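You operate a simulated robot arm through the tools that you are given. There is no shell and no other tool. Be economical: measure what you need, move in short steps, check, and stop when the job is done.

The job below is to be done with a simulated two-armed robot. You get a single attempt, and the scene is never put back.

TASK
Put the 5.20 mm cork packer from the bench top by the posts on the mat top and the 3.65 mm cork packer on the bench top behind the stand. Fetch the brass block and set it on the bench top behind the stand. Pick up the purple foam bottle with one hand, pass it to the other hand and put it in the leak bath. Take the purple cloth and put it on the black mat. Put the purple brush on the port bench top away on the flue bench edge. Push the gaskets drawer shut. Take the orange cloth and put it on the analyser trolley top. Any order will do. Set down upright: cork packer, brass block, purple foam bottle.
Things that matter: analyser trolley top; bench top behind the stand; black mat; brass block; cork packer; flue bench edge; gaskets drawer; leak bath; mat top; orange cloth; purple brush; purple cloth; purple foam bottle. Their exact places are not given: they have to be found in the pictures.

It is judged by the outcome, as a careful person would: the job done as asked, and still so three seconds after it is handed in. It fails if anything else is knocked over, pushed out of place, dropped, spilled or broken. Flat cloth is picked up by pressing the open fingertips on it (5 to 10 N) and closing them slowly along it; thin cloth reads only 2 to 8 mm in the jaws.

THE ROBOT
Two 7-joint arms with two-finger parallel grippers on one trunk, on a base that drives. Base frame: it is fixed to the floor where the robot stands at the start and does not move with it; the origin is under the middle of the robot, x ahead of it, y to its left, z up. Lengths are in cm, angles in rad, forces in N, time in s.
The left shoulder is at the start at [8, 13.1, 94.7], the right one opposite. With the tool pointing down near the work surface each hand reaches from about 40 to 86 cm from the robot's upright axis, wherever it stands, measured 20 degrees to its own side. Places, roughly: analyser trolley top (40x22 cm) [-152, -346, 84]; bench top behind the stand [90, 140, 90]; black mat [-350, -360, 90]; brass block (8x4x8 cm) [40, -20, 90]; cork packer [50, 0, 100]; flue bench edge (50x12 cm) [-336, -410, 90]; gaskets drawer [-330, -200, 70]; leak bath (24x20 cm) [50, 268, 90]; mat top (26x20 cm) [-346, -228, 90]; orange cloth (8x7x5 cm) [-340, -470, 80]; purple brush (7x4x7 cm) [-340, -210, 90]; purple cloth (8x7x5 cm) [-160, -420, 90]; purple foam bottle [75, -150, 100]. Payload 1.57 kg a hand.
Tool frame (each hand has its own): the origin (TCP) lies between the finger pads and is the grasp point; the fingertips stand 3 cm ahead of it; z points along the fingers, y is the line along which they close. The gripper opens to 11 cm. The fingers are 2.4 cm wide and 1.2 cm thick; the gripper's body (4.8 by 11.2 cm) begins 7.8 cm behind the TCP.
Orientation is that of the tool frame in the base frame, as a unit quaternion [x, y, z, w]. With the fingers straight down and closing along the base's y, the tool's x points along the base's -x, its y along +y and its z along -z.

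THE INTERFACE
- The arms move only by the tool drive_tool. It takes "left_deltas", "right_deltas" or both (then of equal length, played together; a hand with none holds still); each is one flat list of numbers, 7 for each row, row after row: the opening, from 0 (shut) to 1 (fully open), then the shift along the tool's x, y, z in units of 40 mm (1.0 is 40 mm), then the turn, a rotation vector about the tool's x, y, z in units of 6 degrees (1.0 is 6 degrees). In form: [grip, dx, dy, dz, wx, wy, wz, grip, dx, dy, dz, wx, wy, wz, ...]. A call has 1 to 8 rows; each row shifts and turns the commanded pose from where the row before left it, along the tool's axes as they then stand. A call with a number of a shift or a turn outside -1 to 1 is refused whole. Each row takes 0.2 s and may step no farther than 5 cm and 0.15 rad from the row before; otherwise, or with a gripper value out of range, the whole call is refused. Where a pose cannot be reached the arm comes as near as it can. A force on the tool above 40 N (or 10 N above the force at the start of the call, whichever is more), or a blocked arm, ends the call early, and 0.2 s more pass. The fingers move at their own pace (about 10.8 cm/s each) and stop on an object; they squeeze with about 21 N. The grip force told is the motor's: it shows also when the fingers shut on nothing. Time passes only in rows, and 0.2 s behind the last, so rows that do not move let the fingers close. It gives the time, the measured TCP pose, the force on the tool (base axes), the opening and the grip force at its end, in the units of the frame above (readings bear some noise), with the torque about the TCP (base axes, N m) and any sound that the robot's microphone picked up.
- Cameras (640 x 400 px; columns grow to the right, rows downward): "scene" is now at [-5.21, -2.13, 142.51]; the picture's right is [-0.21, -0.98, 0.00], its down [-0.52, 0.11, -0.85] and it looks along [0.83, -0.18, -0.53] (base axes); focal length 262 px, centre (320, 200). "left" rides on the left gripper at [7, -1.6, -14.1] in its tool frame; the picture's right is [0.23, 0.97, 0.00], its down [-0.86, 0.20, -0.48] and it looks along [-0.47, 0.11, 0.88] (tool axes); focal length 222 px, centre (320, 200). "right" rides on the right gripper at [7, 1.6, -14.1] in its tool frame; the picture's right is [-0.23, 0.97, 0.00], its down [-0.86, -0.20, -0.48] and it looks along [-0.47, -0.11, 0.88] (tool axes); focal length 222 px, centre (320, 200).
- get_image(camera): a new picture of that camera. It takes no simulated time.
- base_move(legs): drives the robot by 1 to 6 legs, each [ahead, left, turn to the left] in cm, cm and rad, along the robot's own axes; the way and the turn of a leg run together, so that a leg with both is an arc; at most 150 cm and 3.142 rad a leg. The arms and the cameras ride along, it lands a little off, and it stops where it bumps. It gives what a move gives.
- pan_tilt(pan, tilt): turns the head with the scene camera to pan (to the left, within 1.902 rad either way) and tilt (down, from -0.506 to 1.204), counted from straight ahead of the robot. It gives what a move gives.
- point_at(camera, pixels): for up to 12 pixels [column, row] of the newest picture of that camera ("zoom" is the newest enlarged one), the place [x, y, z] in the base frame of the surface seen there, good to about 0.2 cm. It takes no simulated time.
- zoom(camera, box): a new picture of the part [left, top, right, bottom] of that camera's present view, enlarged. It takes no simulated time.
- job_done(): hands the job in; it is judged then, once.

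Go step by step. Measure first, check grasps and placings, and put right what went wrong. The budget is 322 turns and 200 pictures, counting those below and the enlarged ones. Unless the task says otherwise, let go and move clear before handing in, and close with one line.

The tools are called after "Emit:" as name(argument=value, ...) on one line, values as JSON. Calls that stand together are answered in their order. drive_tool: Moves the arms, as the interface text tells. Its arguments: {"type":"object","properties":{"left_deltas":{"type":"array"},"right_deltas":{"type":"array"}},"required":[]} The other tools are called the same way: base_move (legs) drives the base; pan_tilt (pan, tilt) turns the head that bears the scene camera; get_image (camera) takes a picture; point_at (camera, pixels) gives the place of the surface under pixels of a picture; zoom (camera, box) takes an enlarged picture of a part of a camera's view; job_done () hands the job in.

At the start:

```text
clock: 0.0
left_tcp_pos: [49.64, 12.42, 116.11]
left_tcp_rot: [0.0, 1.0, 0.0, 0.0]
left_ft_force: [1.0, 0.5, -0.1]
left_moment: [0.04, 0.0, -0.01]
left_opening: 10.98
left_finger_force: 0.1
right_tcp_pos: [52.41, -41.65, 116.47]
right_tcp_rot: [0.0, 1.0, 0.0, 0.001]
right_ft_force: [-0.9, 0.4, -0.3]
right_moment: [0.01, -0.01, 0.0]
right_opening: 11.01
right_finger_force: 0.2
robot x, y, heading: [-0.25, 0.03, -0.002]
head pan, tilt: [-0.208, 0.557]
```

scene: 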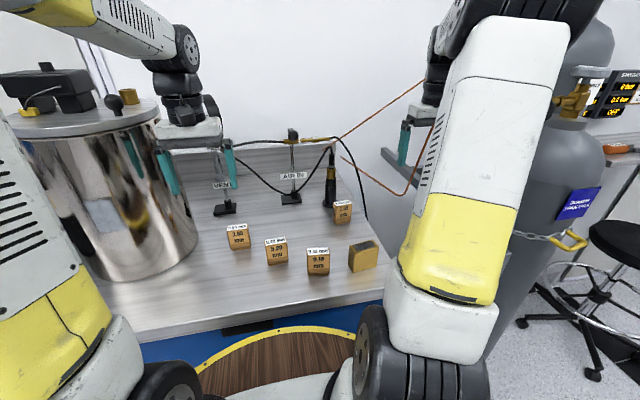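
right: 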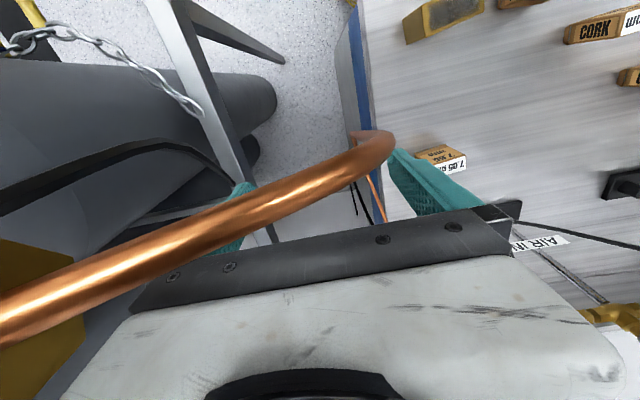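
left: 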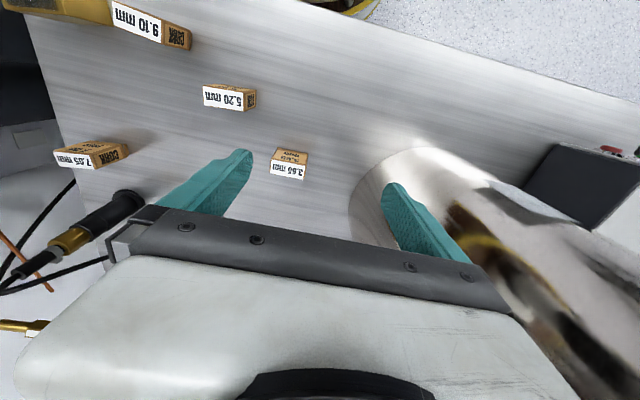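

The scene shows four cork packers (pixels ~(238,237), (276,250), (318,260), (342,211)) and a brass-like block at (363,256). I'll zoom in to read the labels and measure.

Emit:
zoom(camera="scene", box=[200, 120, 400, 290])

Emit:
point_at(camera="scene", pixels=[[237, 227], [238, 240], [276, 241], [277, 255], [317, 251], [318, 265], [342, 203], [363, 245], [359, 262], [224, 208], [291, 198], [330, 200]])

```text
2.35 times, centred on (300, 205) of scene
```

zoom: 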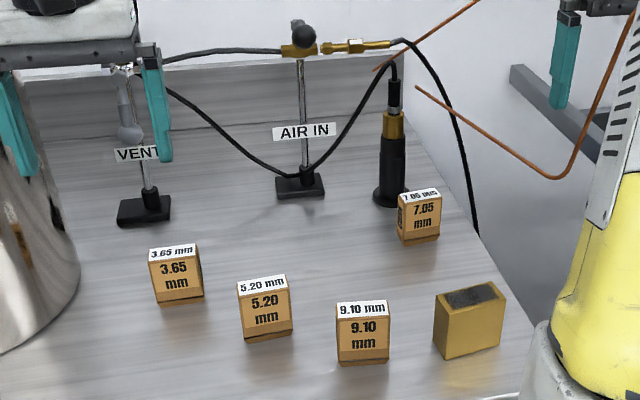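

```text
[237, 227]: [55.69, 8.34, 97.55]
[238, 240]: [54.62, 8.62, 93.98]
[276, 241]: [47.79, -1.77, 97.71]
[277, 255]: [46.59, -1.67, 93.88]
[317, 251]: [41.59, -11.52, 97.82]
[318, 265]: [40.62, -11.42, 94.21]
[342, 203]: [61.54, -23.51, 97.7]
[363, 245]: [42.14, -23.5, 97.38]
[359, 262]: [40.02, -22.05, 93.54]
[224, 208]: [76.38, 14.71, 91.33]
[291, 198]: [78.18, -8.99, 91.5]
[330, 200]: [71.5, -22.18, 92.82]
```

Packers: 3.65 at (55,8.5), 5.20 at (47,-1.7), brass block at (41,-23). I'll look around and locate the copper line by the right hand.

Emit:
point_at(camera="right", pixels=[[380, 145], [300, 180], [200, 230], [60, 300], [440, 165]])

Emit:
point_at(camera="scene", pixels=[[345, 158], [400, 193], [425, 120], [395, 100], [340, 140], [100, 130], [385, 290], [300, 325], [200, 365], [150, 335]])

Emit:
pan_tilt(pan=1.0, tilt=0.4)

Emit:
get_image(camera="scene")

```text
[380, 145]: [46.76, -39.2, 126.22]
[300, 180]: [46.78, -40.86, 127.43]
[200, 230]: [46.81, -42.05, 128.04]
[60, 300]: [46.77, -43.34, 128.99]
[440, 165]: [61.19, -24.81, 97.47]
```

```text
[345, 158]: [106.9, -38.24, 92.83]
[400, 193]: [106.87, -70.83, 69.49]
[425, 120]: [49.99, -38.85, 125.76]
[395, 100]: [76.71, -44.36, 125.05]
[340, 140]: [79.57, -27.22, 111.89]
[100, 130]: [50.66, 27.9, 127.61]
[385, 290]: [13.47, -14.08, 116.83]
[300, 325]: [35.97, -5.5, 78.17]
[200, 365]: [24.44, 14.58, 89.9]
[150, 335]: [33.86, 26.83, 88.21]
```

```text
clock: 1.4
left_tcp_pos: [49.66, 12.45, 116.07]
left_tcp_rot: [-0.001, 1.0, 0.0, 0.0]
left_ft_force: [0.3, -0.4, -0.1]
left_moment: [-0.01, 0.02, 0.0]
left_opening: 11.01
left_finger_force: 0.0
right_tcp_pos: [52.42, -41.77, 116.47]
right_tcp_rot: [-0.001, 1.0, 0.001, 0.0]
right_ft_force: [-0.8, 0.6, -0.6]
right_moment: [0.01, 0.02, -0.04]
right_opening: 11.0
right_finger_force: 0.1
robot x, y, heading: [0.09, 0.09, 0.005]
head pan, tilt: [1.0, 0.4]
```

```text
195 pictures are left
```

scene: 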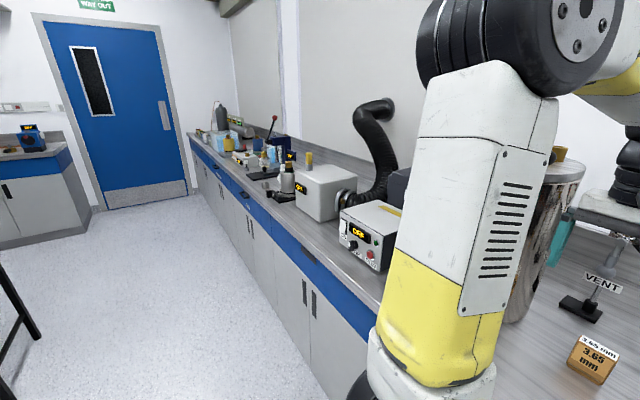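

I see the long left bench. Before moving, I need to understand the copper line near the right hand; zooming there.

Emit:
pan_tilt(pan=-0.6, tilt=0.3)

Emit:
get_image(camera="scene")

```text
clock: 3.1
left_tcp_pos: [49.69, 12.31, 116.0]
left_tcp_rot: [0.0, 1.0, -0.001, 0.0]
left_ft_force: [0.6, -0.4, 0.0]
left_moment: [0.0, -0.01, 0.03]
left_opening: 11.0
left_finger_force: 0.1
right_tcp_pos: [52.36, -41.85, 116.32]
right_tcp_rot: [0.0, 1.0, 0.0, 0.0]
right_ft_force: [0.4, -0.6, -0.4]
right_moment: [0.0, 0.0, 0.0]
right_opening: 11.02
right_finger_force: 0.0
robot x, y, heading: [-0.02, -0.02, -0.001]
head pan, tilt: [-0.6, 0.3]
```

```text
194 pictures are left
```

scene: 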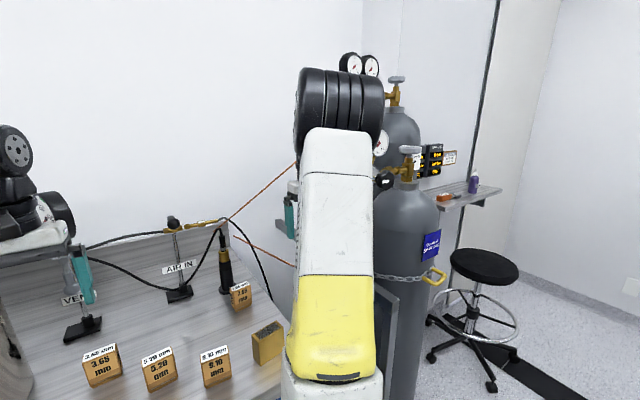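

Emit:
zoom(camera="scene", box=[200, 120, 320, 300])

Emit:
zoom(camera="scene", box=[400, 140, 520, 240])

Emit:
point_at(camera="zoom", pixels=[[396, 240], [398, 215], [300, 290], [250, 310], [480, 250], [520, 300]])

```text
2.22 times, centred on (260, 210) of scene
```

zoom: 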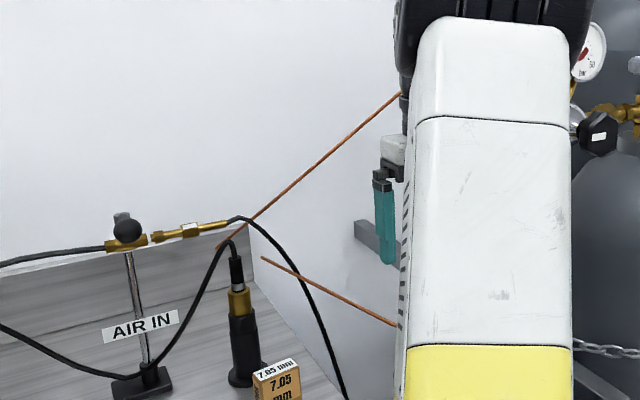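

```text
4.00 times, centred on (460, 190) of scene
```

zoom: 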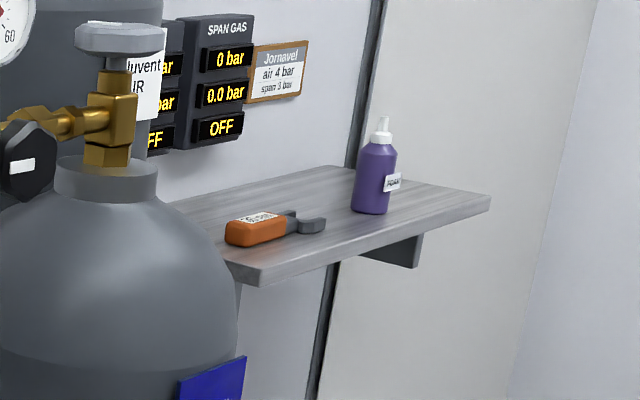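

```text
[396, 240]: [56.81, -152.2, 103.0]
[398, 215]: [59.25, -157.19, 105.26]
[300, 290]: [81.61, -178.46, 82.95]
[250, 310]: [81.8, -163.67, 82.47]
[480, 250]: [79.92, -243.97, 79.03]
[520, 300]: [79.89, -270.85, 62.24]
```

Emit:
zoom(camera="scene", box=[220, 150, 310, 280])

Emit:
zoom(camera="right", box=[320, 100, 440, 260])

```text
3.08 times, centred on (265, 215) of scene
```

zoom: 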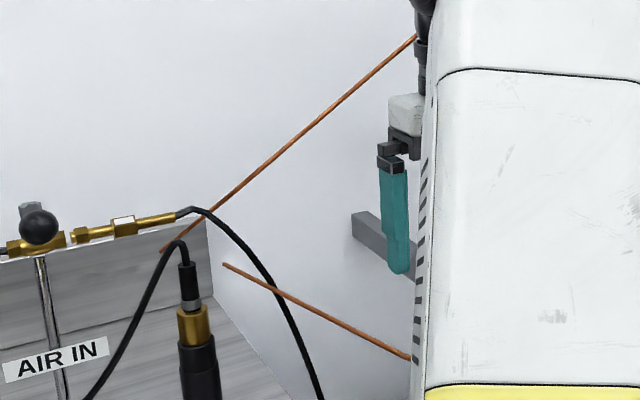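

```text
2.50 times, centred on (380, 180) of right
```

zoom: 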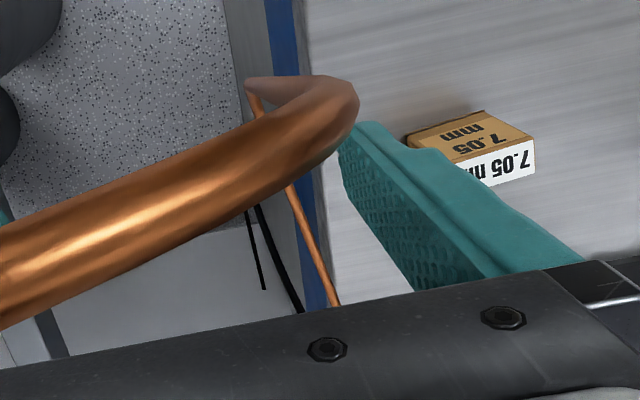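

Emit:
point_at(camera="zoom", pixels=[[345, 100], [300, 90], [265, 85], [252, 95], [290, 190], [310, 240], [330, 295], [100, 230], [300, 130]])

Emit:
pan_tilt(pan=-0.208, tilt=0.557)

Emit:
zoom(camera="scene", box=[320, 60, 480, 220])

```text
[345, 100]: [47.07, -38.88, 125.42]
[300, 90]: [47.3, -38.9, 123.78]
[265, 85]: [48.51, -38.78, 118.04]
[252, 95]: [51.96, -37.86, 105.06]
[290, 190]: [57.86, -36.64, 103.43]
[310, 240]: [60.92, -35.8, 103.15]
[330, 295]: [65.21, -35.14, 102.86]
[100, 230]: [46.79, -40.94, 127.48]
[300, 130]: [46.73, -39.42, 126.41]
```

```text
clock: 3.9
left_tcp_pos: [49.73, 12.27, 116.0]
left_tcp_rot: [0.0, 1.0, 0.0, 0.0]
left_ft_force: [-0.1, 1.1, 0.3]
left_moment: [0.01, -0.05, -0.04]
left_opening: 10.99
left_finger_force: 0.2
right_tcp_pos: [52.39, -41.64, 116.43]
right_tcp_rot: [0.0, 1.0, 0.0, 0.0]
right_ft_force: [0.0, -0.3, 0.3]
right_moment: [-0.03, -0.05, 0.02]
right_opening: 11.01
right_finger_force: 0.1
robot x, y, heading: [0.13, -0.2, -0.002]
head pan, tilt: [-0.208, 0.557]
```

```text
2.50 times, centred on (400, 140) of scene
```

zoom: 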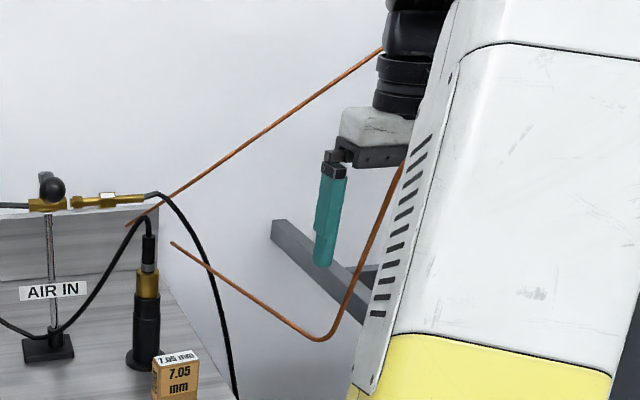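

The copper pipe runs beside/under the right hand: vertical at about (47–52,-38.8, z105–126), then forward at z≈103. I'll exit by going forward 4 cm and then left, and first get block orientations.

Emit:
zoom(camera="scene", box=[220, 190, 390, 280])

Emit:
zoom(camera="left", box=[200, 60, 330, 200])

Emit:
drive_tool(right_deltas=[1, -1, 0, 0, 0, 0, 0, 1, 0, 1, 0, 0, 0, 0, 1, 0, 1, 0, 0, 0, 0, 1, 0, 1, 0, 0, 0, 0])

```text
3.76 times, centred on (305, 235) of scene
```

zoom: 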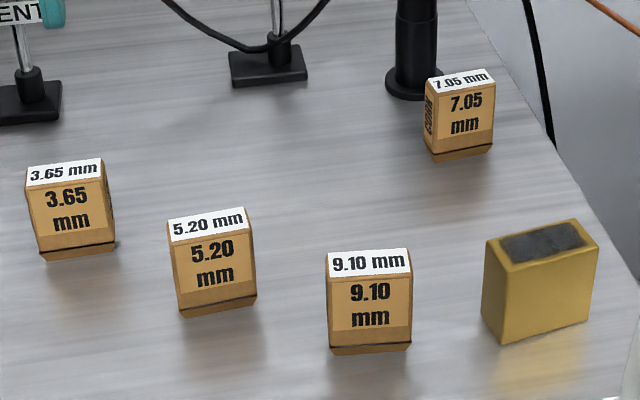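

```text
2.86 times, centred on (265, 130) of left
```

zoom: 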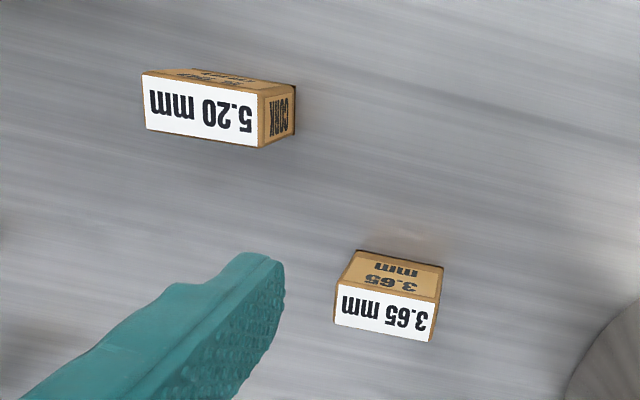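

```text
clock: 4.9
left_tcp_pos: [49.54, 12.4, 116.02]
left_tcp_rot: [0.001, 1.0, 0.0, 0.0]
left_ft_force: [-0.4, -0.6, -0.6]
left_moment: [0.02, 0.04, 0.01]
left_opening: 11.0
left_finger_force: 0.0
right_tcp_pos: [56.55, -29.75, 116.32]
right_tcp_rot: [0.0, 1.0, 0.0, 0.001]
right_ft_force: [-0.8, 0.0, 0.8]
right_moment: [0.02, 0.01, -0.01]
right_opening: 11.02
right_finger_force: 0.1
robot x, y, heading: [0.07, 0.25, 0.003]
head pan, tilt: [-0.208, 0.557]
```

Right hand moved free. I'll measure the top corners of both packers.

Emit:
point_at(camera="zoom", pixels=[[345, 288], [435, 306], [428, 337], [339, 320], [148, 78], [258, 96], [256, 143], [150, 126]])

Emit:
zoom(camera="scene", box=[330, 220, 400, 290])

Emit:
get_image(camera="right")

```text
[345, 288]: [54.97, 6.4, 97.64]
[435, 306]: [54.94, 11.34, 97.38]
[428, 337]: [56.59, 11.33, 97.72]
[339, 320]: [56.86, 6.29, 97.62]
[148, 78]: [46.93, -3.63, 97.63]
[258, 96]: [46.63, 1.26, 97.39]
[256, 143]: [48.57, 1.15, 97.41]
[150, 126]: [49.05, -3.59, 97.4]
```

```text
5.71 times, centred on (365, 255) of scene
```

zoom: 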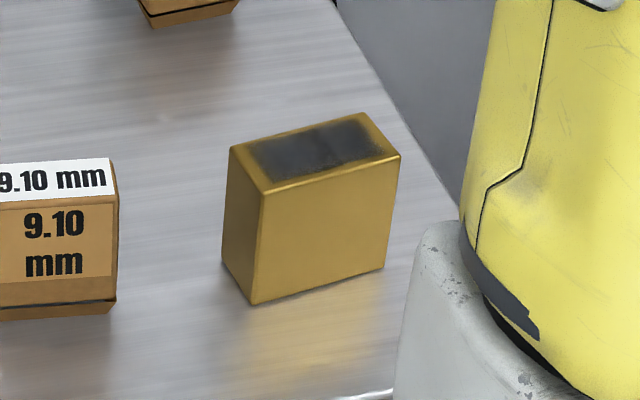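

```text
185 pictures are left
```

right: 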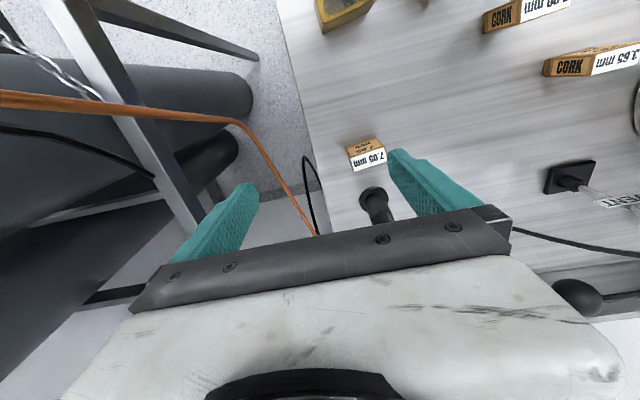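

Emit:
zoom(camera="scene", box=[330, 220, 400, 290])

Emit:
point_at(camera="zoom", pixels=[[235, 152], [360, 118], [394, 155], [266, 188], [256, 295], [380, 262], [225, 262], [250, 330]])

```text
5.71 times, centred on (365, 255) of scene
```

zoom: 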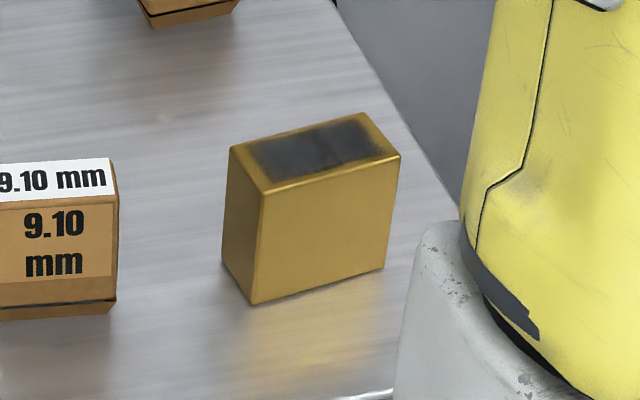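

```text
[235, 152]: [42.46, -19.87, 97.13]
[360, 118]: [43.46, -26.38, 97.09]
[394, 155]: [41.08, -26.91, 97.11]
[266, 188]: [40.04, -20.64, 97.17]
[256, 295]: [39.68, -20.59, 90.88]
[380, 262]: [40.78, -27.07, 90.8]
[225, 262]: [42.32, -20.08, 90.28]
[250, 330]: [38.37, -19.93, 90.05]
```

Brass block centre ≈(41.8,-23.5), yaw ≈ +9°, top z 97.1. Let me see the arm relative to the pipe before bringing the hand back toward it.

Emit:
get_image(camera="scene")

Emit:
point_at(camera="right", pixels=[[235, 122], [180, 116], [100, 106], [20, 97], [270, 165], [60, 150]])

```text
183 pictures are left
```

scene: 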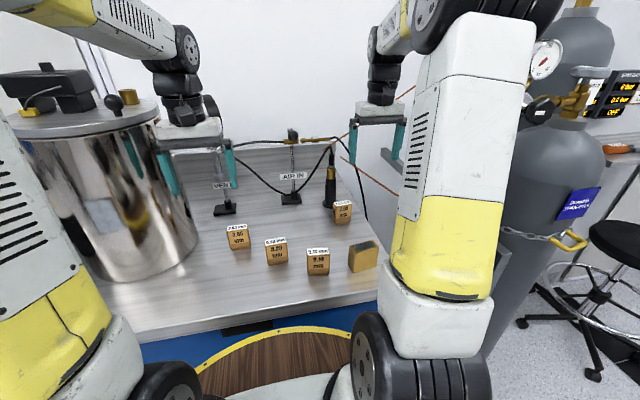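

```text
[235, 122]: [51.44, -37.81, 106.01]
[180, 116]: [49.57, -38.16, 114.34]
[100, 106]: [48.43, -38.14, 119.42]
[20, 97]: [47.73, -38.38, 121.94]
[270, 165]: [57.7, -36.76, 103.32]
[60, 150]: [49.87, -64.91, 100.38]
```

Forearm is high above the pipe. Moving the right hand above the brass block in small steps.

Emit:
drive_tool(right_deltas=[1, 0, 1, 0, 0, 0, 0, 1, 0.5, 0.575, 0, 0, 0, 0, 1, 1, 0, 0, 0, 0, 0, 1, 1, 0, 0, 0, 0, 0, 1, 0.6, 0, 0, 0, 0, 0, 1, 0.55, 0, 0, 0, 0, 0, 1, 0, 0, 0, 0, 0, -0.75, 1, 0, 0, 0, 0, 0, -0.75])

Emit:
get_image(camera="right")

Emit:
get_image(camera="scene")

```text
clock: 6.7
left_tcp_pos: [49.63, 12.35, 116.0]
left_tcp_rot: [0.0, 1.0, 0.0, 0.0]
left_ft_force: [0.2, 1.1, -0.7]
left_moment: [0.03, -0.02, 0.01]
left_opening: 11.0
left_finger_force: 0.1
right_tcp_pos: [41.76, -23.36, 116.32]
right_tcp_rot: [-0.078, 0.997, 0.0, 0.0]
right_ft_force: [-0.2, -0.3, 0.7]
right_moment: [-0.01, -0.03, 0.0]
right_opening: 11.01
right_finger_force: 0.0
robot x, y, heading: [0.02, 0.04, -0.005]
head pan, tilt: [-0.208, 0.557]
```

```text
182 pictures are left
```

right: 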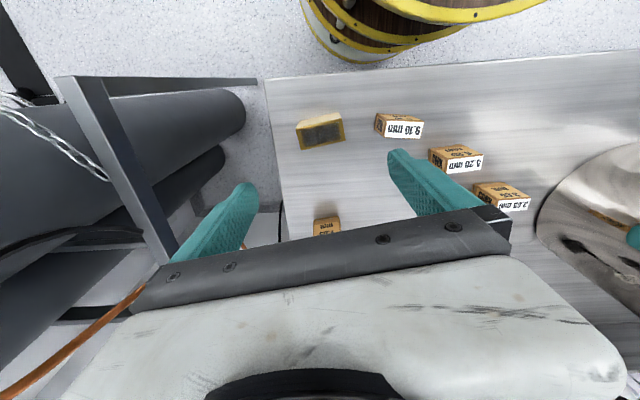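

```text
181 pictures are left
```

scene: 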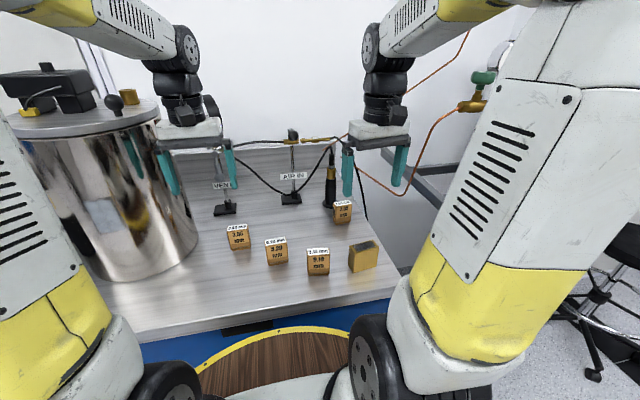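

Pipe is clear of the arm now. Check the vessel's right edge before lowering the left hand.

Emit:
point_at(camera="scene", pixels=[[197, 235], [192, 200], [185, 170], [192, 262]])

Emit:
drive_tool(left_deltas=[1, -0.8, -0.45, 0, 0, 0, 0, 1, -0.75, -0.425, 0, 0, 0, 0, 1, 0, 0, 0, 0, 0, 0, 1, 0, 0, 0, 0, 0, 0, 1, 0, 0, 0, 0, 0, 0], right_deltas=[1, 0, 0, 1, 0, 0, 0, 1, 0, 0, 1, 0, 0, 0, 1, 0, 0, 1, 0, 0, 0, 1, 0, 0, 1, 0, 0, 0, 1, 0, 0, 0.8, 0, 0, 0])

Emit:
get_image(camera="right")

Emit:
get_image(camera="left")

```text
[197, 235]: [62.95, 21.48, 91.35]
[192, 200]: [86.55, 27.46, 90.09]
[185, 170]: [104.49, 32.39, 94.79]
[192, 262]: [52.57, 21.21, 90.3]
```

```text
clock: 7.9
left_tcp_pos: [55.78, 8.84, 116.02]
left_tcp_rot: [0.0, 1.0, -0.001, 0.0]
left_ft_force: [-0.6, 0.2, 0.9]
left_moment: [-0.04, 0.0, -0.05]
left_opening: 10.98
left_finger_force: 0.1
right_tcp_pos: [41.39, -23.92, 97.04]
right_tcp_rot: [-0.077, 0.997, 0.0, 0.0]
right_ft_force: [-0.1, 0.4, -0.1]
right_moment: [0.01, -0.03, 0.02]
right_opening: 11.01
right_finger_force: 0.1
robot x, y, heading: [-0.07, 0.05, -0.0]
head pan, tilt: [-0.208, 0.557]
```

```text
180 pictures are left
```

right: 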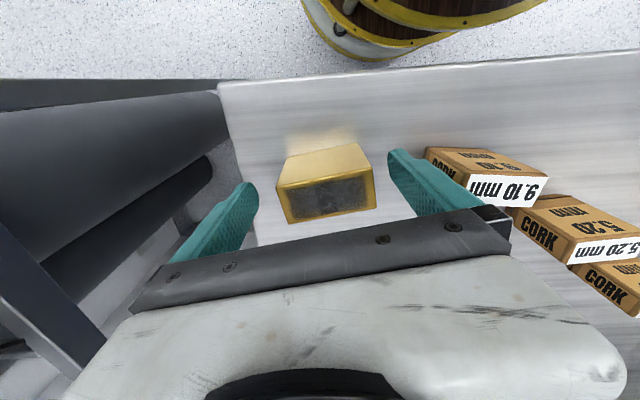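

```text
179 pictures are left
```

left: 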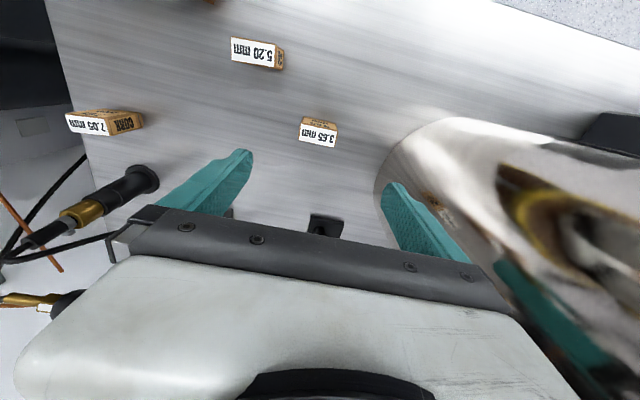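

Brass is centred between the right fingers. Before lowering the left arm, check forearm vs the vessel lid items (knob at (114,102), etc.).

Emit:
get_image(camera="scene")

Emit:
point_at(camera="scene", pixels=[[114, 101], [128, 93], [60, 82], [145, 112], [100, 128], [150, 45], [100, 25], [30, 10], [190, 45], [20, 130]])

```text
178 pictures are left
```

scene: 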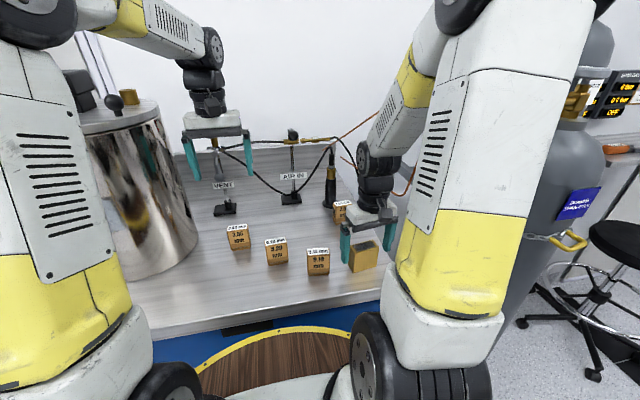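

```text
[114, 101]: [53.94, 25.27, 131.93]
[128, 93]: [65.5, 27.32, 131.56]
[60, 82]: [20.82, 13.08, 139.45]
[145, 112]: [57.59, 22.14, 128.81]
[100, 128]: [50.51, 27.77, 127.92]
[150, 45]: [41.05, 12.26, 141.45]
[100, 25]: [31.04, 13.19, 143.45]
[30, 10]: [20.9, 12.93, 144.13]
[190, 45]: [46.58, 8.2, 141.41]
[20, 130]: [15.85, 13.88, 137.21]
```

Forearm has clearance. Lower both hands and close on brass.

Emit:
drive_tool(left_deltas=[1, 0, 0, 1, 0, 0, 0, 1, 0, 0, 1, 0, 0, 0, 1, 0, 0, 1, 0, 0, 0, 1, 0, 0, 1, 0, 0, 0, 1, 0, 0, 0.9, 0, 0, 0, 1, 0, 0, 0, 0, 0, 0], right_deltas=[1, -0.09, 0.12, 0.3, 0, 0, 0, 1, 0, 0, 0.25, 0, 0, 0, 1, 0, 0, 0.2, 0, 0, 0, 0.3, 0, 0, 0, 0, 0, 0, 0.3, 0, 0, 0, 0, 0, 0, 0.3, 0, 0, 0, 0, 0, 0])

Emit:
get_image(camera="left")

Emit:
get_image(camera="scene")

```text
clock: 9.3
left_tcp_pos: [55.92, 8.89, 96.32]
left_tcp_rot: [0.001, 1.0, 0.0, 0.0]
left_ft_force: [-0.6, 0.4, -0.2]
left_moment: [-0.01, 0.0, -0.02]
left_opening: 11.02
left_finger_force: 0.0
right_tcp_pos: [41.85, -22.94, 94.12]
right_tcp_rot: [-0.079, 0.997, 0.001, 0.0]
right_ft_force: [0.0, -1.4, 1.5]
right_moment: [-0.13, -0.12, -0.04]
right_opening: 6.99
right_finger_force: 20.9
robot x, y, heading: [0.22, -0.06, -0.002]
head pan, tilt: [-0.208, 0.557]
```

```text
177 pictures are left
```

left: 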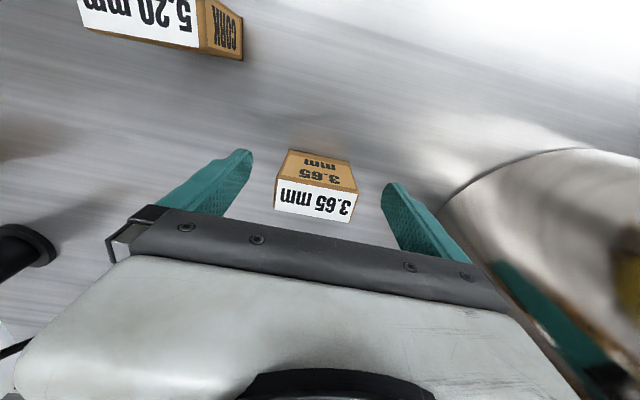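

```text
176 pictures are left
```

scene: 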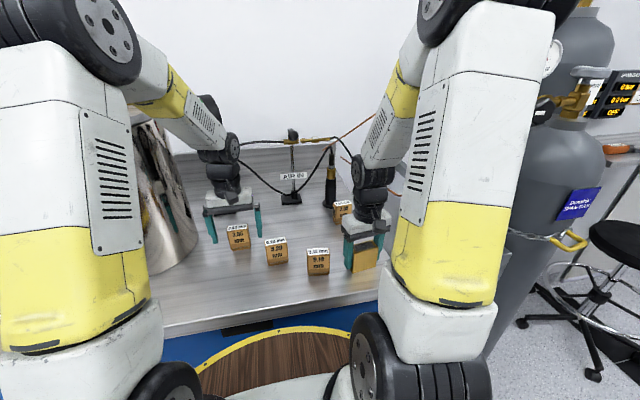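

Brass gripped (6.99 cm). Now lower left and close on the 3.65 packer, while lifting brass.

Emit:
drive_tool(left_deltas=[1, 0, 0, 0.3, 0, 0, 0, 1, 0, 0, 0.25, 0, 0, 0, 0.2, 0, 0, 0, 0, 0, 0, 0.2, 0, 0, 0, 0, 0, 0, 0.2, 0, 0, 0, 0, 0, 0, 0.2, 0, 0, 0, 0, 0, 0], right_deltas=[0.3, 0, 0, -0.3, 0, 0, 0, 0.3, 0, 0, -0.5, 0, 0, 0, 0.3, 0, 0, -0.8, 0, 0, 0, 0.3, 0, 0, -1, 0, 0, 0, 0.3, 0, 0, -0.5, 0, 0, 0, 0.3, 0, 0, 0, 0, 0, 0])

Emit:
get_image(camera="right")

```text
clock: 10.7
left_tcp_pos: [55.76, 8.91, 94.16]
left_tcp_rot: [0.0, 1.0, 0.0, 0.0]
left_ft_force: [-0.7, -0.5, -0.3]
left_moment: [0.01, 0.01, 0.0]
left_opening: 5.53
left_finger_force: 21.0
right_tcp_pos: [42.1, -22.98, 106.9]
right_tcp_rot: [-0.078, 0.997, 0.0, 0.0]
right_ft_force: [-0.5, 0.1, -5.1]
right_moment: [0.0, 0.0, 0.02]
right_opening: 6.96
right_finger_force: 21.3
robot x, y, heading: [0.06, -0.01, 0.006]
head pan, tilt: [-0.208, 0.557]
```

```text
175 pictures are left
```

right: 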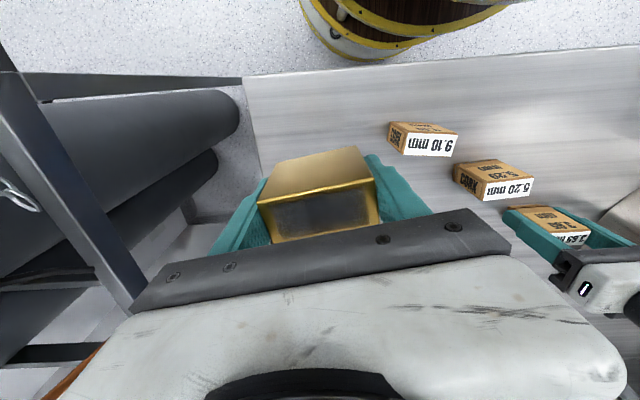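

Both held. Lift both to ~z 116.

Emit:
drive_tool(left_deltas=[0.2, 0, 0, -0.3, 0, 0, 0, 0.2, 0, 0, -1, 0, 0, 0, 0.2, 0, 0, -1, 0, 0, 0, 0.2, 0, 0, -1, 0, 0, 0, 0.2, 0, 0, -1, 0, 0, 0, 0.2, 0, 0, -1, 0, 0, 0, 0.2, 0, 0, -0.5, 0, 0, 0], right_deltas=[0.3, 0, 0, -0.3, 0, 0, 0, 0.3, 0, 0, -0.5, 0, 0, 0, 0.3, 0, 0, -0.8, 0, 0, 0, 0.3, 0, 0, -0.5, 0, 0, 0, 0.3, 0, 0, -0.5, 0, 0, 0, 0.3, 0, 0, -0.3, 0, 0, 0, 0.3, 0, 0, 0, 0, 0, 0])

Emit:
pan_tilt(pan=0.3, tilt=1.1)

Emit:
get_image(camera="scene")

```text
clock: 12.3
left_tcp_pos: [55.62, 8.7, 117.51]
left_tcp_rot: [0.0, 1.0, 0.001, 0.0]
left_ft_force: [0.3, -0.5, -1.2]
left_moment: [0.02, 0.04, -0.01]
left_opening: 5.56
left_finger_force: 20.7
right_tcp_pos: [41.93, -22.94, 118.21]
right_tcp_rot: [-0.079, 0.997, 0.0, 0.0]
right_ft_force: [-0.5, 0.0, -6.3]
right_moment: [0.01, 0.01, 0.02]
right_opening: 7.01
right_finger_force: 20.7
robot x, y, heading: [0.25, 0.28, -0.002]
head pan, tilt: [-0.208, 0.557]
```

```text
clock: 13.3
left_tcp_pos: [55.61, 8.69, 117.39]
left_tcp_rot: [0.0, 1.0, 0.0, 0.0]
left_ft_force: [0.9, 0.2, -0.6]
left_moment: [0.0, -0.01, 0.02]
left_opening: 5.56
left_finger_force: 21.7
right_tcp_pos: [42.13, -23.05, 118.09]
right_tcp_rot: [-0.079, 0.997, 0.0, 0.0]
right_ft_force: [0.8, 0.6, -4.7]
right_moment: [0.02, 0.01, -0.02]
right_opening: 7.01
right_finger_force: 20.8
robot x, y, heading: [-0.33, -0.24, -0.0]
head pan, tilt: [0.3, 1.1]
```

```text
174 pictures are left
```

scene: 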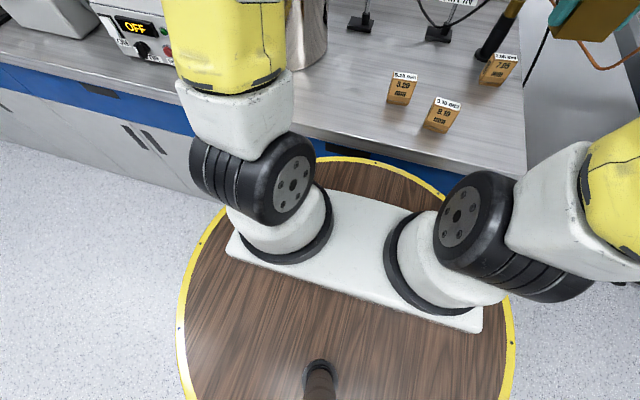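

The wooden round deck is the robot's own base. Check the floor left/behind before driving.

Emit:
pan_tilt(pan=1.9, tilt=0.5)

Emit:
get_image(camera="scene")

Emit:
pan_tilt(pan=-1.9, tilt=0.4)

Emit:
get_image(camera="scene")

```text
clock: 15.0
left_tcp_pos: [55.61, 8.68, 117.42]
left_tcp_rot: [0.0, 1.0, 0.0, 0.0]
left_ft_force: [-0.6, 0.1, 0.0]
left_moment: [0.0, 0.04, 0.01]
left_opening: 5.52
left_finger_force: 20.5
right_tcp_pos: [42.06, -23.05, 118.16]
right_tcp_rot: [-0.078, 0.997, 0.0, 0.001]
right_ft_force: [-0.1, -0.4, -6.0]
right_moment: [0.01, 0.02, 0.01]
right_opening: 6.99
right_finger_force: 21.3
robot x, y, heading: [0.15, -0.16, -0.0]
head pan, tilt: [1.901, 0.499]
```

```text
173 pictures are left
```

scene: 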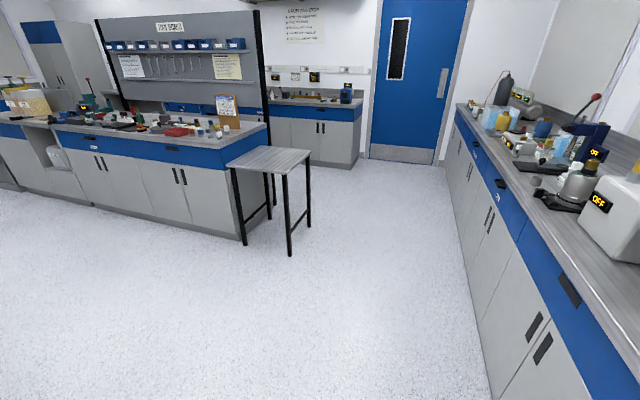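

```text
clock: 18.1
left_tcp_pos: [55.52, 8.7, 117.42]
left_tcp_rot: [0.0, 1.0, 0.0, 0.001]
left_ft_force: [-0.3, -0.1, -0.8]
left_moment: [0.0, -0.01, -0.02]
left_opening: 5.55
left_finger_force: 21.3
right_tcp_pos: [42.02, -23.01, 118.05]
right_tcp_rot: [-0.078, 0.997, 0.0, 0.0]
right_ft_force: [-0.5, -0.2, -6.5]
right_moment: [0.01, 0.0, -0.01]
right_opening: 7.0
right_finger_force: 20.4
robot x, y, heading: [-0.23, -0.14, -0.001]
head pan, tilt: [-1.901, 0.4]
```

```text
172 pictures are left
```

scene: 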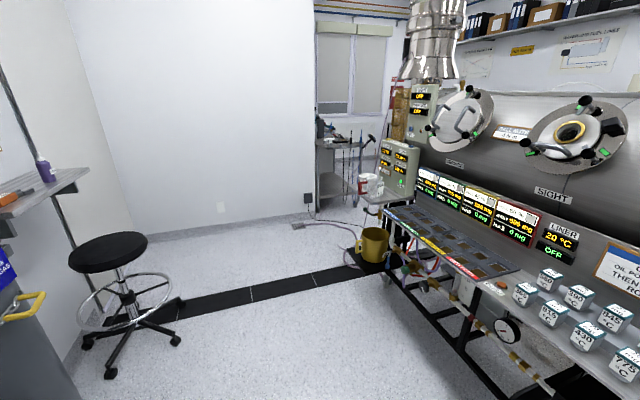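

Measure the rig's closeness behind us.

Emit:
point_at(camera="scene", pixels=[[545, 385], [520, 360], [600, 395], [480, 290], [384, 212], [345, 260], [100, 370], [170, 340]])

Emit:
base_move(legs=[[-30, 0, 0]])

Emit:
pan_tilt(pan=0.7, tilt=0.5)

Emit:
get_image(camera="scene")

```text
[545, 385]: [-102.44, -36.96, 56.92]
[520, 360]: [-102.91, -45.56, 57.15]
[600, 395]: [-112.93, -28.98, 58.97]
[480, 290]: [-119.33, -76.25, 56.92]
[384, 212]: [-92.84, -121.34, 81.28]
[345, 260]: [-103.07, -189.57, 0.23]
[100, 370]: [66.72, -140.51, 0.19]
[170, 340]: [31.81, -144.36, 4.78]
```

```text
clock: 20.2
left_tcp_pos: [24.91, 8.52, 117.29]
left_tcp_rot: [0.001, 1.0, 0.0, 0.0]
left_ft_force: [-0.1, 0.3, -0.8]
left_moment: [-0.02, 0.01, 0.04]
left_opening: 5.56
left_finger_force: 20.9
right_tcp_pos: [11.28, -23.13, 118.22]
right_tcp_rot: [-0.077, 0.997, 0.0, 0.0]
right_ft_force: [-0.3, 0.4, -5.4]
right_moment: [-0.01, -0.01, -0.01]
right_opening: 7.0
right_finger_force: 21.0
robot x, y, heading: [-31.17, 0.05, -0.001]
head pan, tilt: [-1.901, 0.4]
```

```text
clock: 22.5
left_tcp_pos: [24.91, 8.52, 117.53]
left_tcp_rot: [0.002, 1.0, 0.001, -0.001]
left_ft_force: [0.1, 0.6, -0.2]
left_moment: [0.01, 0.0, 0.01]
left_opening: 5.56
left_finger_force: 20.6
right_tcp_pos: [11.26, -23.14, 118.24]
right_tcp_rot: [-0.076, 0.997, 0.0, 0.0]
right_ft_force: [0.0, 1.0, -5.9]
right_moment: [0.01, 0.02, 0.02]
right_opening: 7.01
right_finger_force: 21.1
robot x, y, heading: [-30.75, -0.08, -0.005]
head pan, tilt: [0.7, 0.499]
```

```text
171 pictures are left
```

scene: 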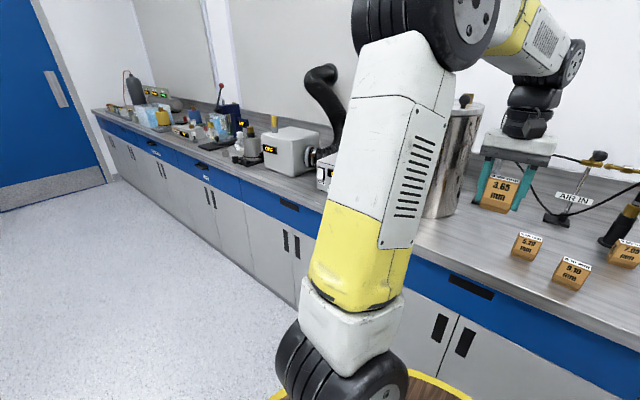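

Clear floor; drive left 130 cm and look at the bench ahead.

Emit:
base_move(legs=[[0, 130, 0]])

Emit:
pan_tilt(pan=0.0, tilt=0.45)

Emit:
get_image(camera="scene")

```text
clock: 29.0
left_tcp_pos: [22.56, 139.87, 117.5]
left_tcp_rot: [-0.017, 1.0, -0.001, 0.0]
left_ft_force: [0.0, 0.7, -1.3]
left_moment: [0.01, -0.03, 0.01]
left_opening: 5.56
left_finger_force: 20.9
right_tcp_pos: [10.16, 107.58, 118.08]
right_tcp_rot: [-0.095, 0.995, 0.0, -0.001]
right_ft_force: [0.2, 0.6, -5.9]
right_moment: [0.02, -0.02, 0.04]
right_opening: 6.98
right_finger_force: 21.4
robot x, y, heading: [-32.77, 129.16, 0.041]
head pan, tilt: [0.7, 0.499]
```

```text
clock: 30.1
left_tcp_pos: [22.61, 139.86, 117.42]
left_tcp_rot: [-0.017, 1.0, 0.0, 0.0]
left_ft_force: [0.3, -1.1, 0.0]
left_moment: [0.04, 0.07, 0.0]
left_opening: 5.56
left_finger_force: 21.0
right_tcp_pos: [10.08, 107.66, 118.14]
right_tcp_rot: [-0.095, 0.995, 0.0, 0.0]
right_ft_force: [-0.2, 1.1, -5.6]
right_moment: [0.0, -0.02, 0.0]
right_opening: 6.98
right_finger_force: 20.8
robot x, y, heading: [-32.61, 129.07, 0.035]
head pan, tilt: [0.0, 0.45]
```

```text
170 pictures are left
```

scene: 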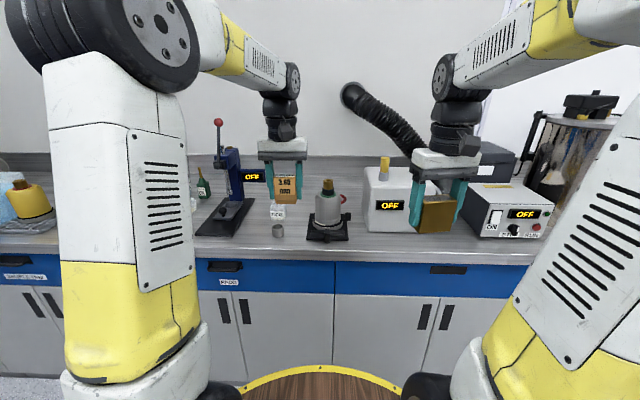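

Emit:
zoom(camera="scene", box=[180, 100, 480, 270])

Emit:
point_at(camera="scene", pixels=[[328, 238], [328, 220], [278, 232], [277, 210], [225, 225], [235, 200], [220, 160], [252, 178], [330, 165], [385, 220], [345, 160], [240, 250]])

```text
2.13 times, centred on (330, 185) of scene
```

zoom: 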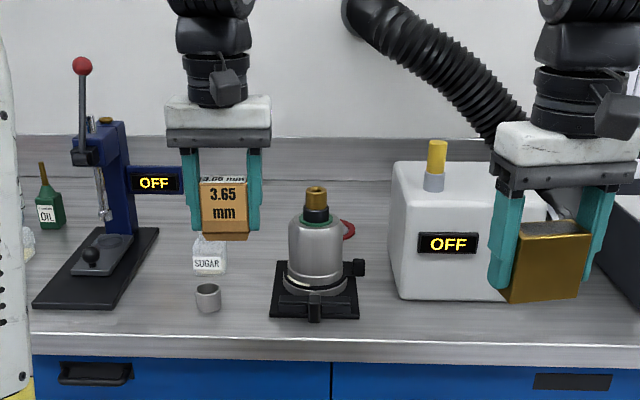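

```text
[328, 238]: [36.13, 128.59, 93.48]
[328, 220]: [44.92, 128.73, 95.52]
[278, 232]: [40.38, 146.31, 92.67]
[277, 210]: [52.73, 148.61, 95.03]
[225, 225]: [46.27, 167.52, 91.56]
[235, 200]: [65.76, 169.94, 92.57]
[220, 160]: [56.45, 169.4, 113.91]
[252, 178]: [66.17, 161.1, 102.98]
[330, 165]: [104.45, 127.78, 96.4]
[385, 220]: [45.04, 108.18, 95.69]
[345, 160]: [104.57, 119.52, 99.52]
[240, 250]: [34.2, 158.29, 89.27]
```

Sugar, cup, bomb stand and press are in front; the free area behind is x 70–100, y 120–150. Measure obstacles' heights.

Emit:
point_at(camera="scene", pixels=[[327, 184], [218, 122], [350, 95], [385, 125], [415, 150], [385, 160], [277, 205], [370, 175], [200, 190], [250, 163], [300, 160], [300, 190]])

Emit:
pan_tilt(pan=0.0, tilt=1.15)

Emit:
get_image(camera="scene")

Emit:
point_at(camera="scene", pixels=[[320, 20], [320, 100], [320, 50], [320, 60], [320, 70], [320, 85], [320, 120]])

```text
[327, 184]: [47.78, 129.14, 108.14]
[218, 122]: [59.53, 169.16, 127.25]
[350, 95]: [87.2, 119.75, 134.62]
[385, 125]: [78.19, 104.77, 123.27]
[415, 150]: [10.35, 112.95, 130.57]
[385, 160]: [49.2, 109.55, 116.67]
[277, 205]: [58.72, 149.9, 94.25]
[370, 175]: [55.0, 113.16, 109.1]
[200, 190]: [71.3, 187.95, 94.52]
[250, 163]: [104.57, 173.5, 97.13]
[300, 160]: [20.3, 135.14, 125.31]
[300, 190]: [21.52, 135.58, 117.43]
```

```text
clock: 31.1
left_tcp_pos: [22.46, 139.79, 117.36]
left_tcp_rot: [-0.018, 1.0, 0.0, 0.0]
left_ft_force: [0.4, 0.3, -0.5]
left_moment: [0.01, 0.0, -0.01]
left_opening: 5.55
left_finger_force: 20.8
right_tcp_pos: [10.12, 107.55, 118.12]
right_tcp_rot: [-0.096, 0.995, 0.0, 0.0]
right_ft_force: [-0.6, 0.4, -5.0]
right_moment: [-0.01, 0.02, 0.01]
right_opening: 6.96
right_finger_force: 21.2
robot x, y, heading: [-32.71, 129.2, 0.039]
head pan, tilt: [0.0, 1.15]
```

```text
168 pictures are left
```

scene: 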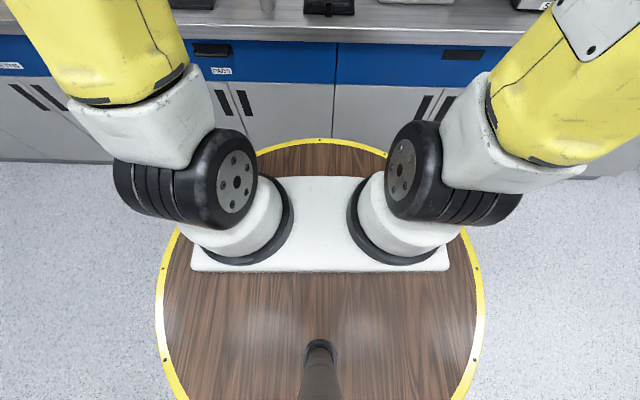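

```text
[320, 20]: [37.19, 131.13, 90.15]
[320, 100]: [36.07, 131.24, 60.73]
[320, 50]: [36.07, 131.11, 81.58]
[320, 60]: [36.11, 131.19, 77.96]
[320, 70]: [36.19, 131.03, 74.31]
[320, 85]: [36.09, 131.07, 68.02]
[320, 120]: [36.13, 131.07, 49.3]
```

Emit:
point_at(camera="scene", pixels=[[320, 141], [340, 142], [170, 350], [478, 320]])

```text
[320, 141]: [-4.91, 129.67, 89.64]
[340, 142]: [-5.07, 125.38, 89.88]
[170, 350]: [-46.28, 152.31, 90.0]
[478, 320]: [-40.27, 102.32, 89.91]
```

Base ring radius ≈28 cm, so the robot axis can reach x≈3. First bring the right hand inward and raise both, clear of the white box.

Emit:
drive_tool(left_deltas=[0.2, 0, 0.25, -0.4, 0, 0, 0, 0.2, 0, 0.25, -0.4, 0, 0, 0, 0.2, 0, 0.25, -0.4, 0, 0, 0, 0.2, 0, 0.25, -0.4, 0, 0, 0, 0.2, 0, 0.25, -0.4, 0, 0, 0, 0.2, 0, 0, 0, 0, 0, 0], right_deltas=[0.3, -0.19, 0.95, -0.4, 0, 0, 0, 0.3, -0.19, 0.95, -0.4, 0, 0, 0, 0.3, -0.19, 0.95, -0.4, 0, 0, 0, 0.3, -0.19, 0.95, -0.4, 0, 0, 0, 0.3, -0.19, 0.95, -0.4, 0, 0, 0, 0.3, 0, 0, 0, 0, 0, 0])

Emit:
base_move(legs=[[0, 4, -0.039]])

Emit:
pan_tilt(pan=0.0, tilt=0.6)

Emit:
get_image(camera="scene")

```text
clock: 32.5
left_tcp_pos: [22.54, 144.94, 125.63]
left_tcp_rot: [-0.019, 1.0, 0.001, 0.0]
left_ft_force: [-0.3, -0.6, -0.8]
left_moment: [-0.02, 0.02, 0.0]
left_opening: 5.55
left_finger_force: 21.2
right_tcp_pos: [10.26, 127.12, 125.69]
right_tcp_rot: [-0.095, 0.995, -0.001, -0.001]
right_ft_force: [-0.3, -0.7, -5.9]
right_moment: [-0.03, 0.0, 0.0]
right_opening: 6.96
right_finger_force: 20.8
robot x, y, heading: [-32.86, 129.37, 0.033]
head pan, tilt: [0.0, 1.15]
```

```text
clock: 33.4
left_tcp_pos: [22.99, 146.61, 125.67]
left_tcp_rot: [0.001, 1.0, 0.0, 0.0]
left_ft_force: [-0.8, 0.2, -1.5]
left_moment: [0.0, -0.02, -0.01]
left_opening: 5.54
left_finger_force: 20.7
right_tcp_pos: [10.01, 129.31, 125.69]
right_tcp_rot: [-0.077, 0.997, 0.0, 0.0]
right_ft_force: [0.1, 0.0, -6.2]
right_moment: [-0.01, 0.0, -0.02]
right_opening: 6.97
right_finger_force: 20.9
robot x, y, heading: [-32.69, 133.0, -0.001]
head pan, tilt: [0.0, 1.15]
```

```text
clock: 34.4
left_tcp_pos: [22.94, 146.69, 125.63]
left_tcp_rot: [0.002, 1.0, 0.0, 0.0]
left_ft_force: [0.4, -0.6, 0.0]
left_moment: [0.05, -0.01, -0.01]
left_opening: 5.57
left_finger_force: 21.5
right_tcp_pos: [10.09, 129.3, 125.63]
right_tcp_rot: [-0.077, 0.997, 0.0, 0.0]
right_ft_force: [0.5, 0.8, -4.9]
right_moment: [0.01, -0.02, 0.01]
right_opening: 6.98
right_finger_force: 21.3
robot x, y, heading: [-32.99, 132.97, -0.003]
head pan, tilt: [0.0, 0.6]
```

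```text
167 pictures are left
```

scene: 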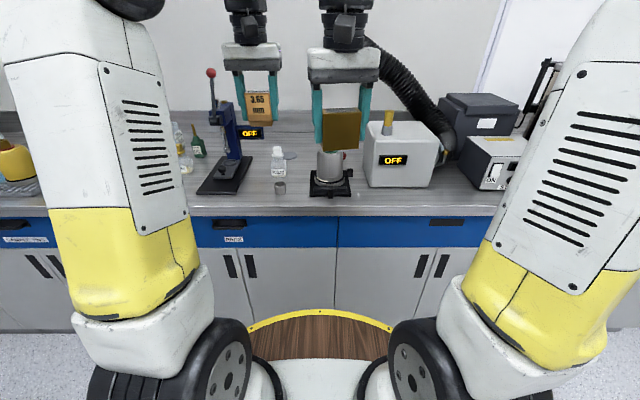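

Path clear; drive forward 32.

Emit:
base_move(legs=[[33, 0, 0]])

Emit:
get_image(camera="scene")

```text
clock: 36.6
left_tcp_pos: [56.68, 146.78, 125.56]
left_tcp_rot: [0.0, 1.0, 0.0, 0.0]
left_ft_force: [0.2, 0.6, -1.3]
left_moment: [0.02, -0.05, -0.03]
left_opening: 5.55
left_finger_force: 20.7
right_tcp_pos: [43.84, 129.34, 125.59]
right_tcp_rot: [-0.078, 0.997, 0.0, 0.0]
right_ft_force: [0.5, 0.8, -5.2]
right_moment: [0.0, -0.03, -0.04]
right_opening: 7.01
right_finger_force: 20.8
robot x, y, heading: [1.08, 133.28, 0.004]
head pan, tilt: [0.0, 0.6]
```

```text
166 pictures are left
```

scene: 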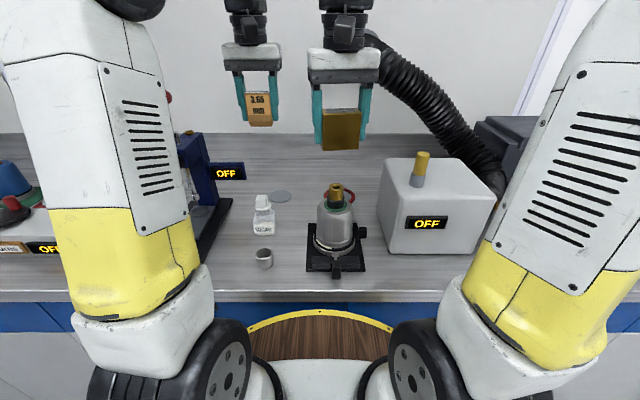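

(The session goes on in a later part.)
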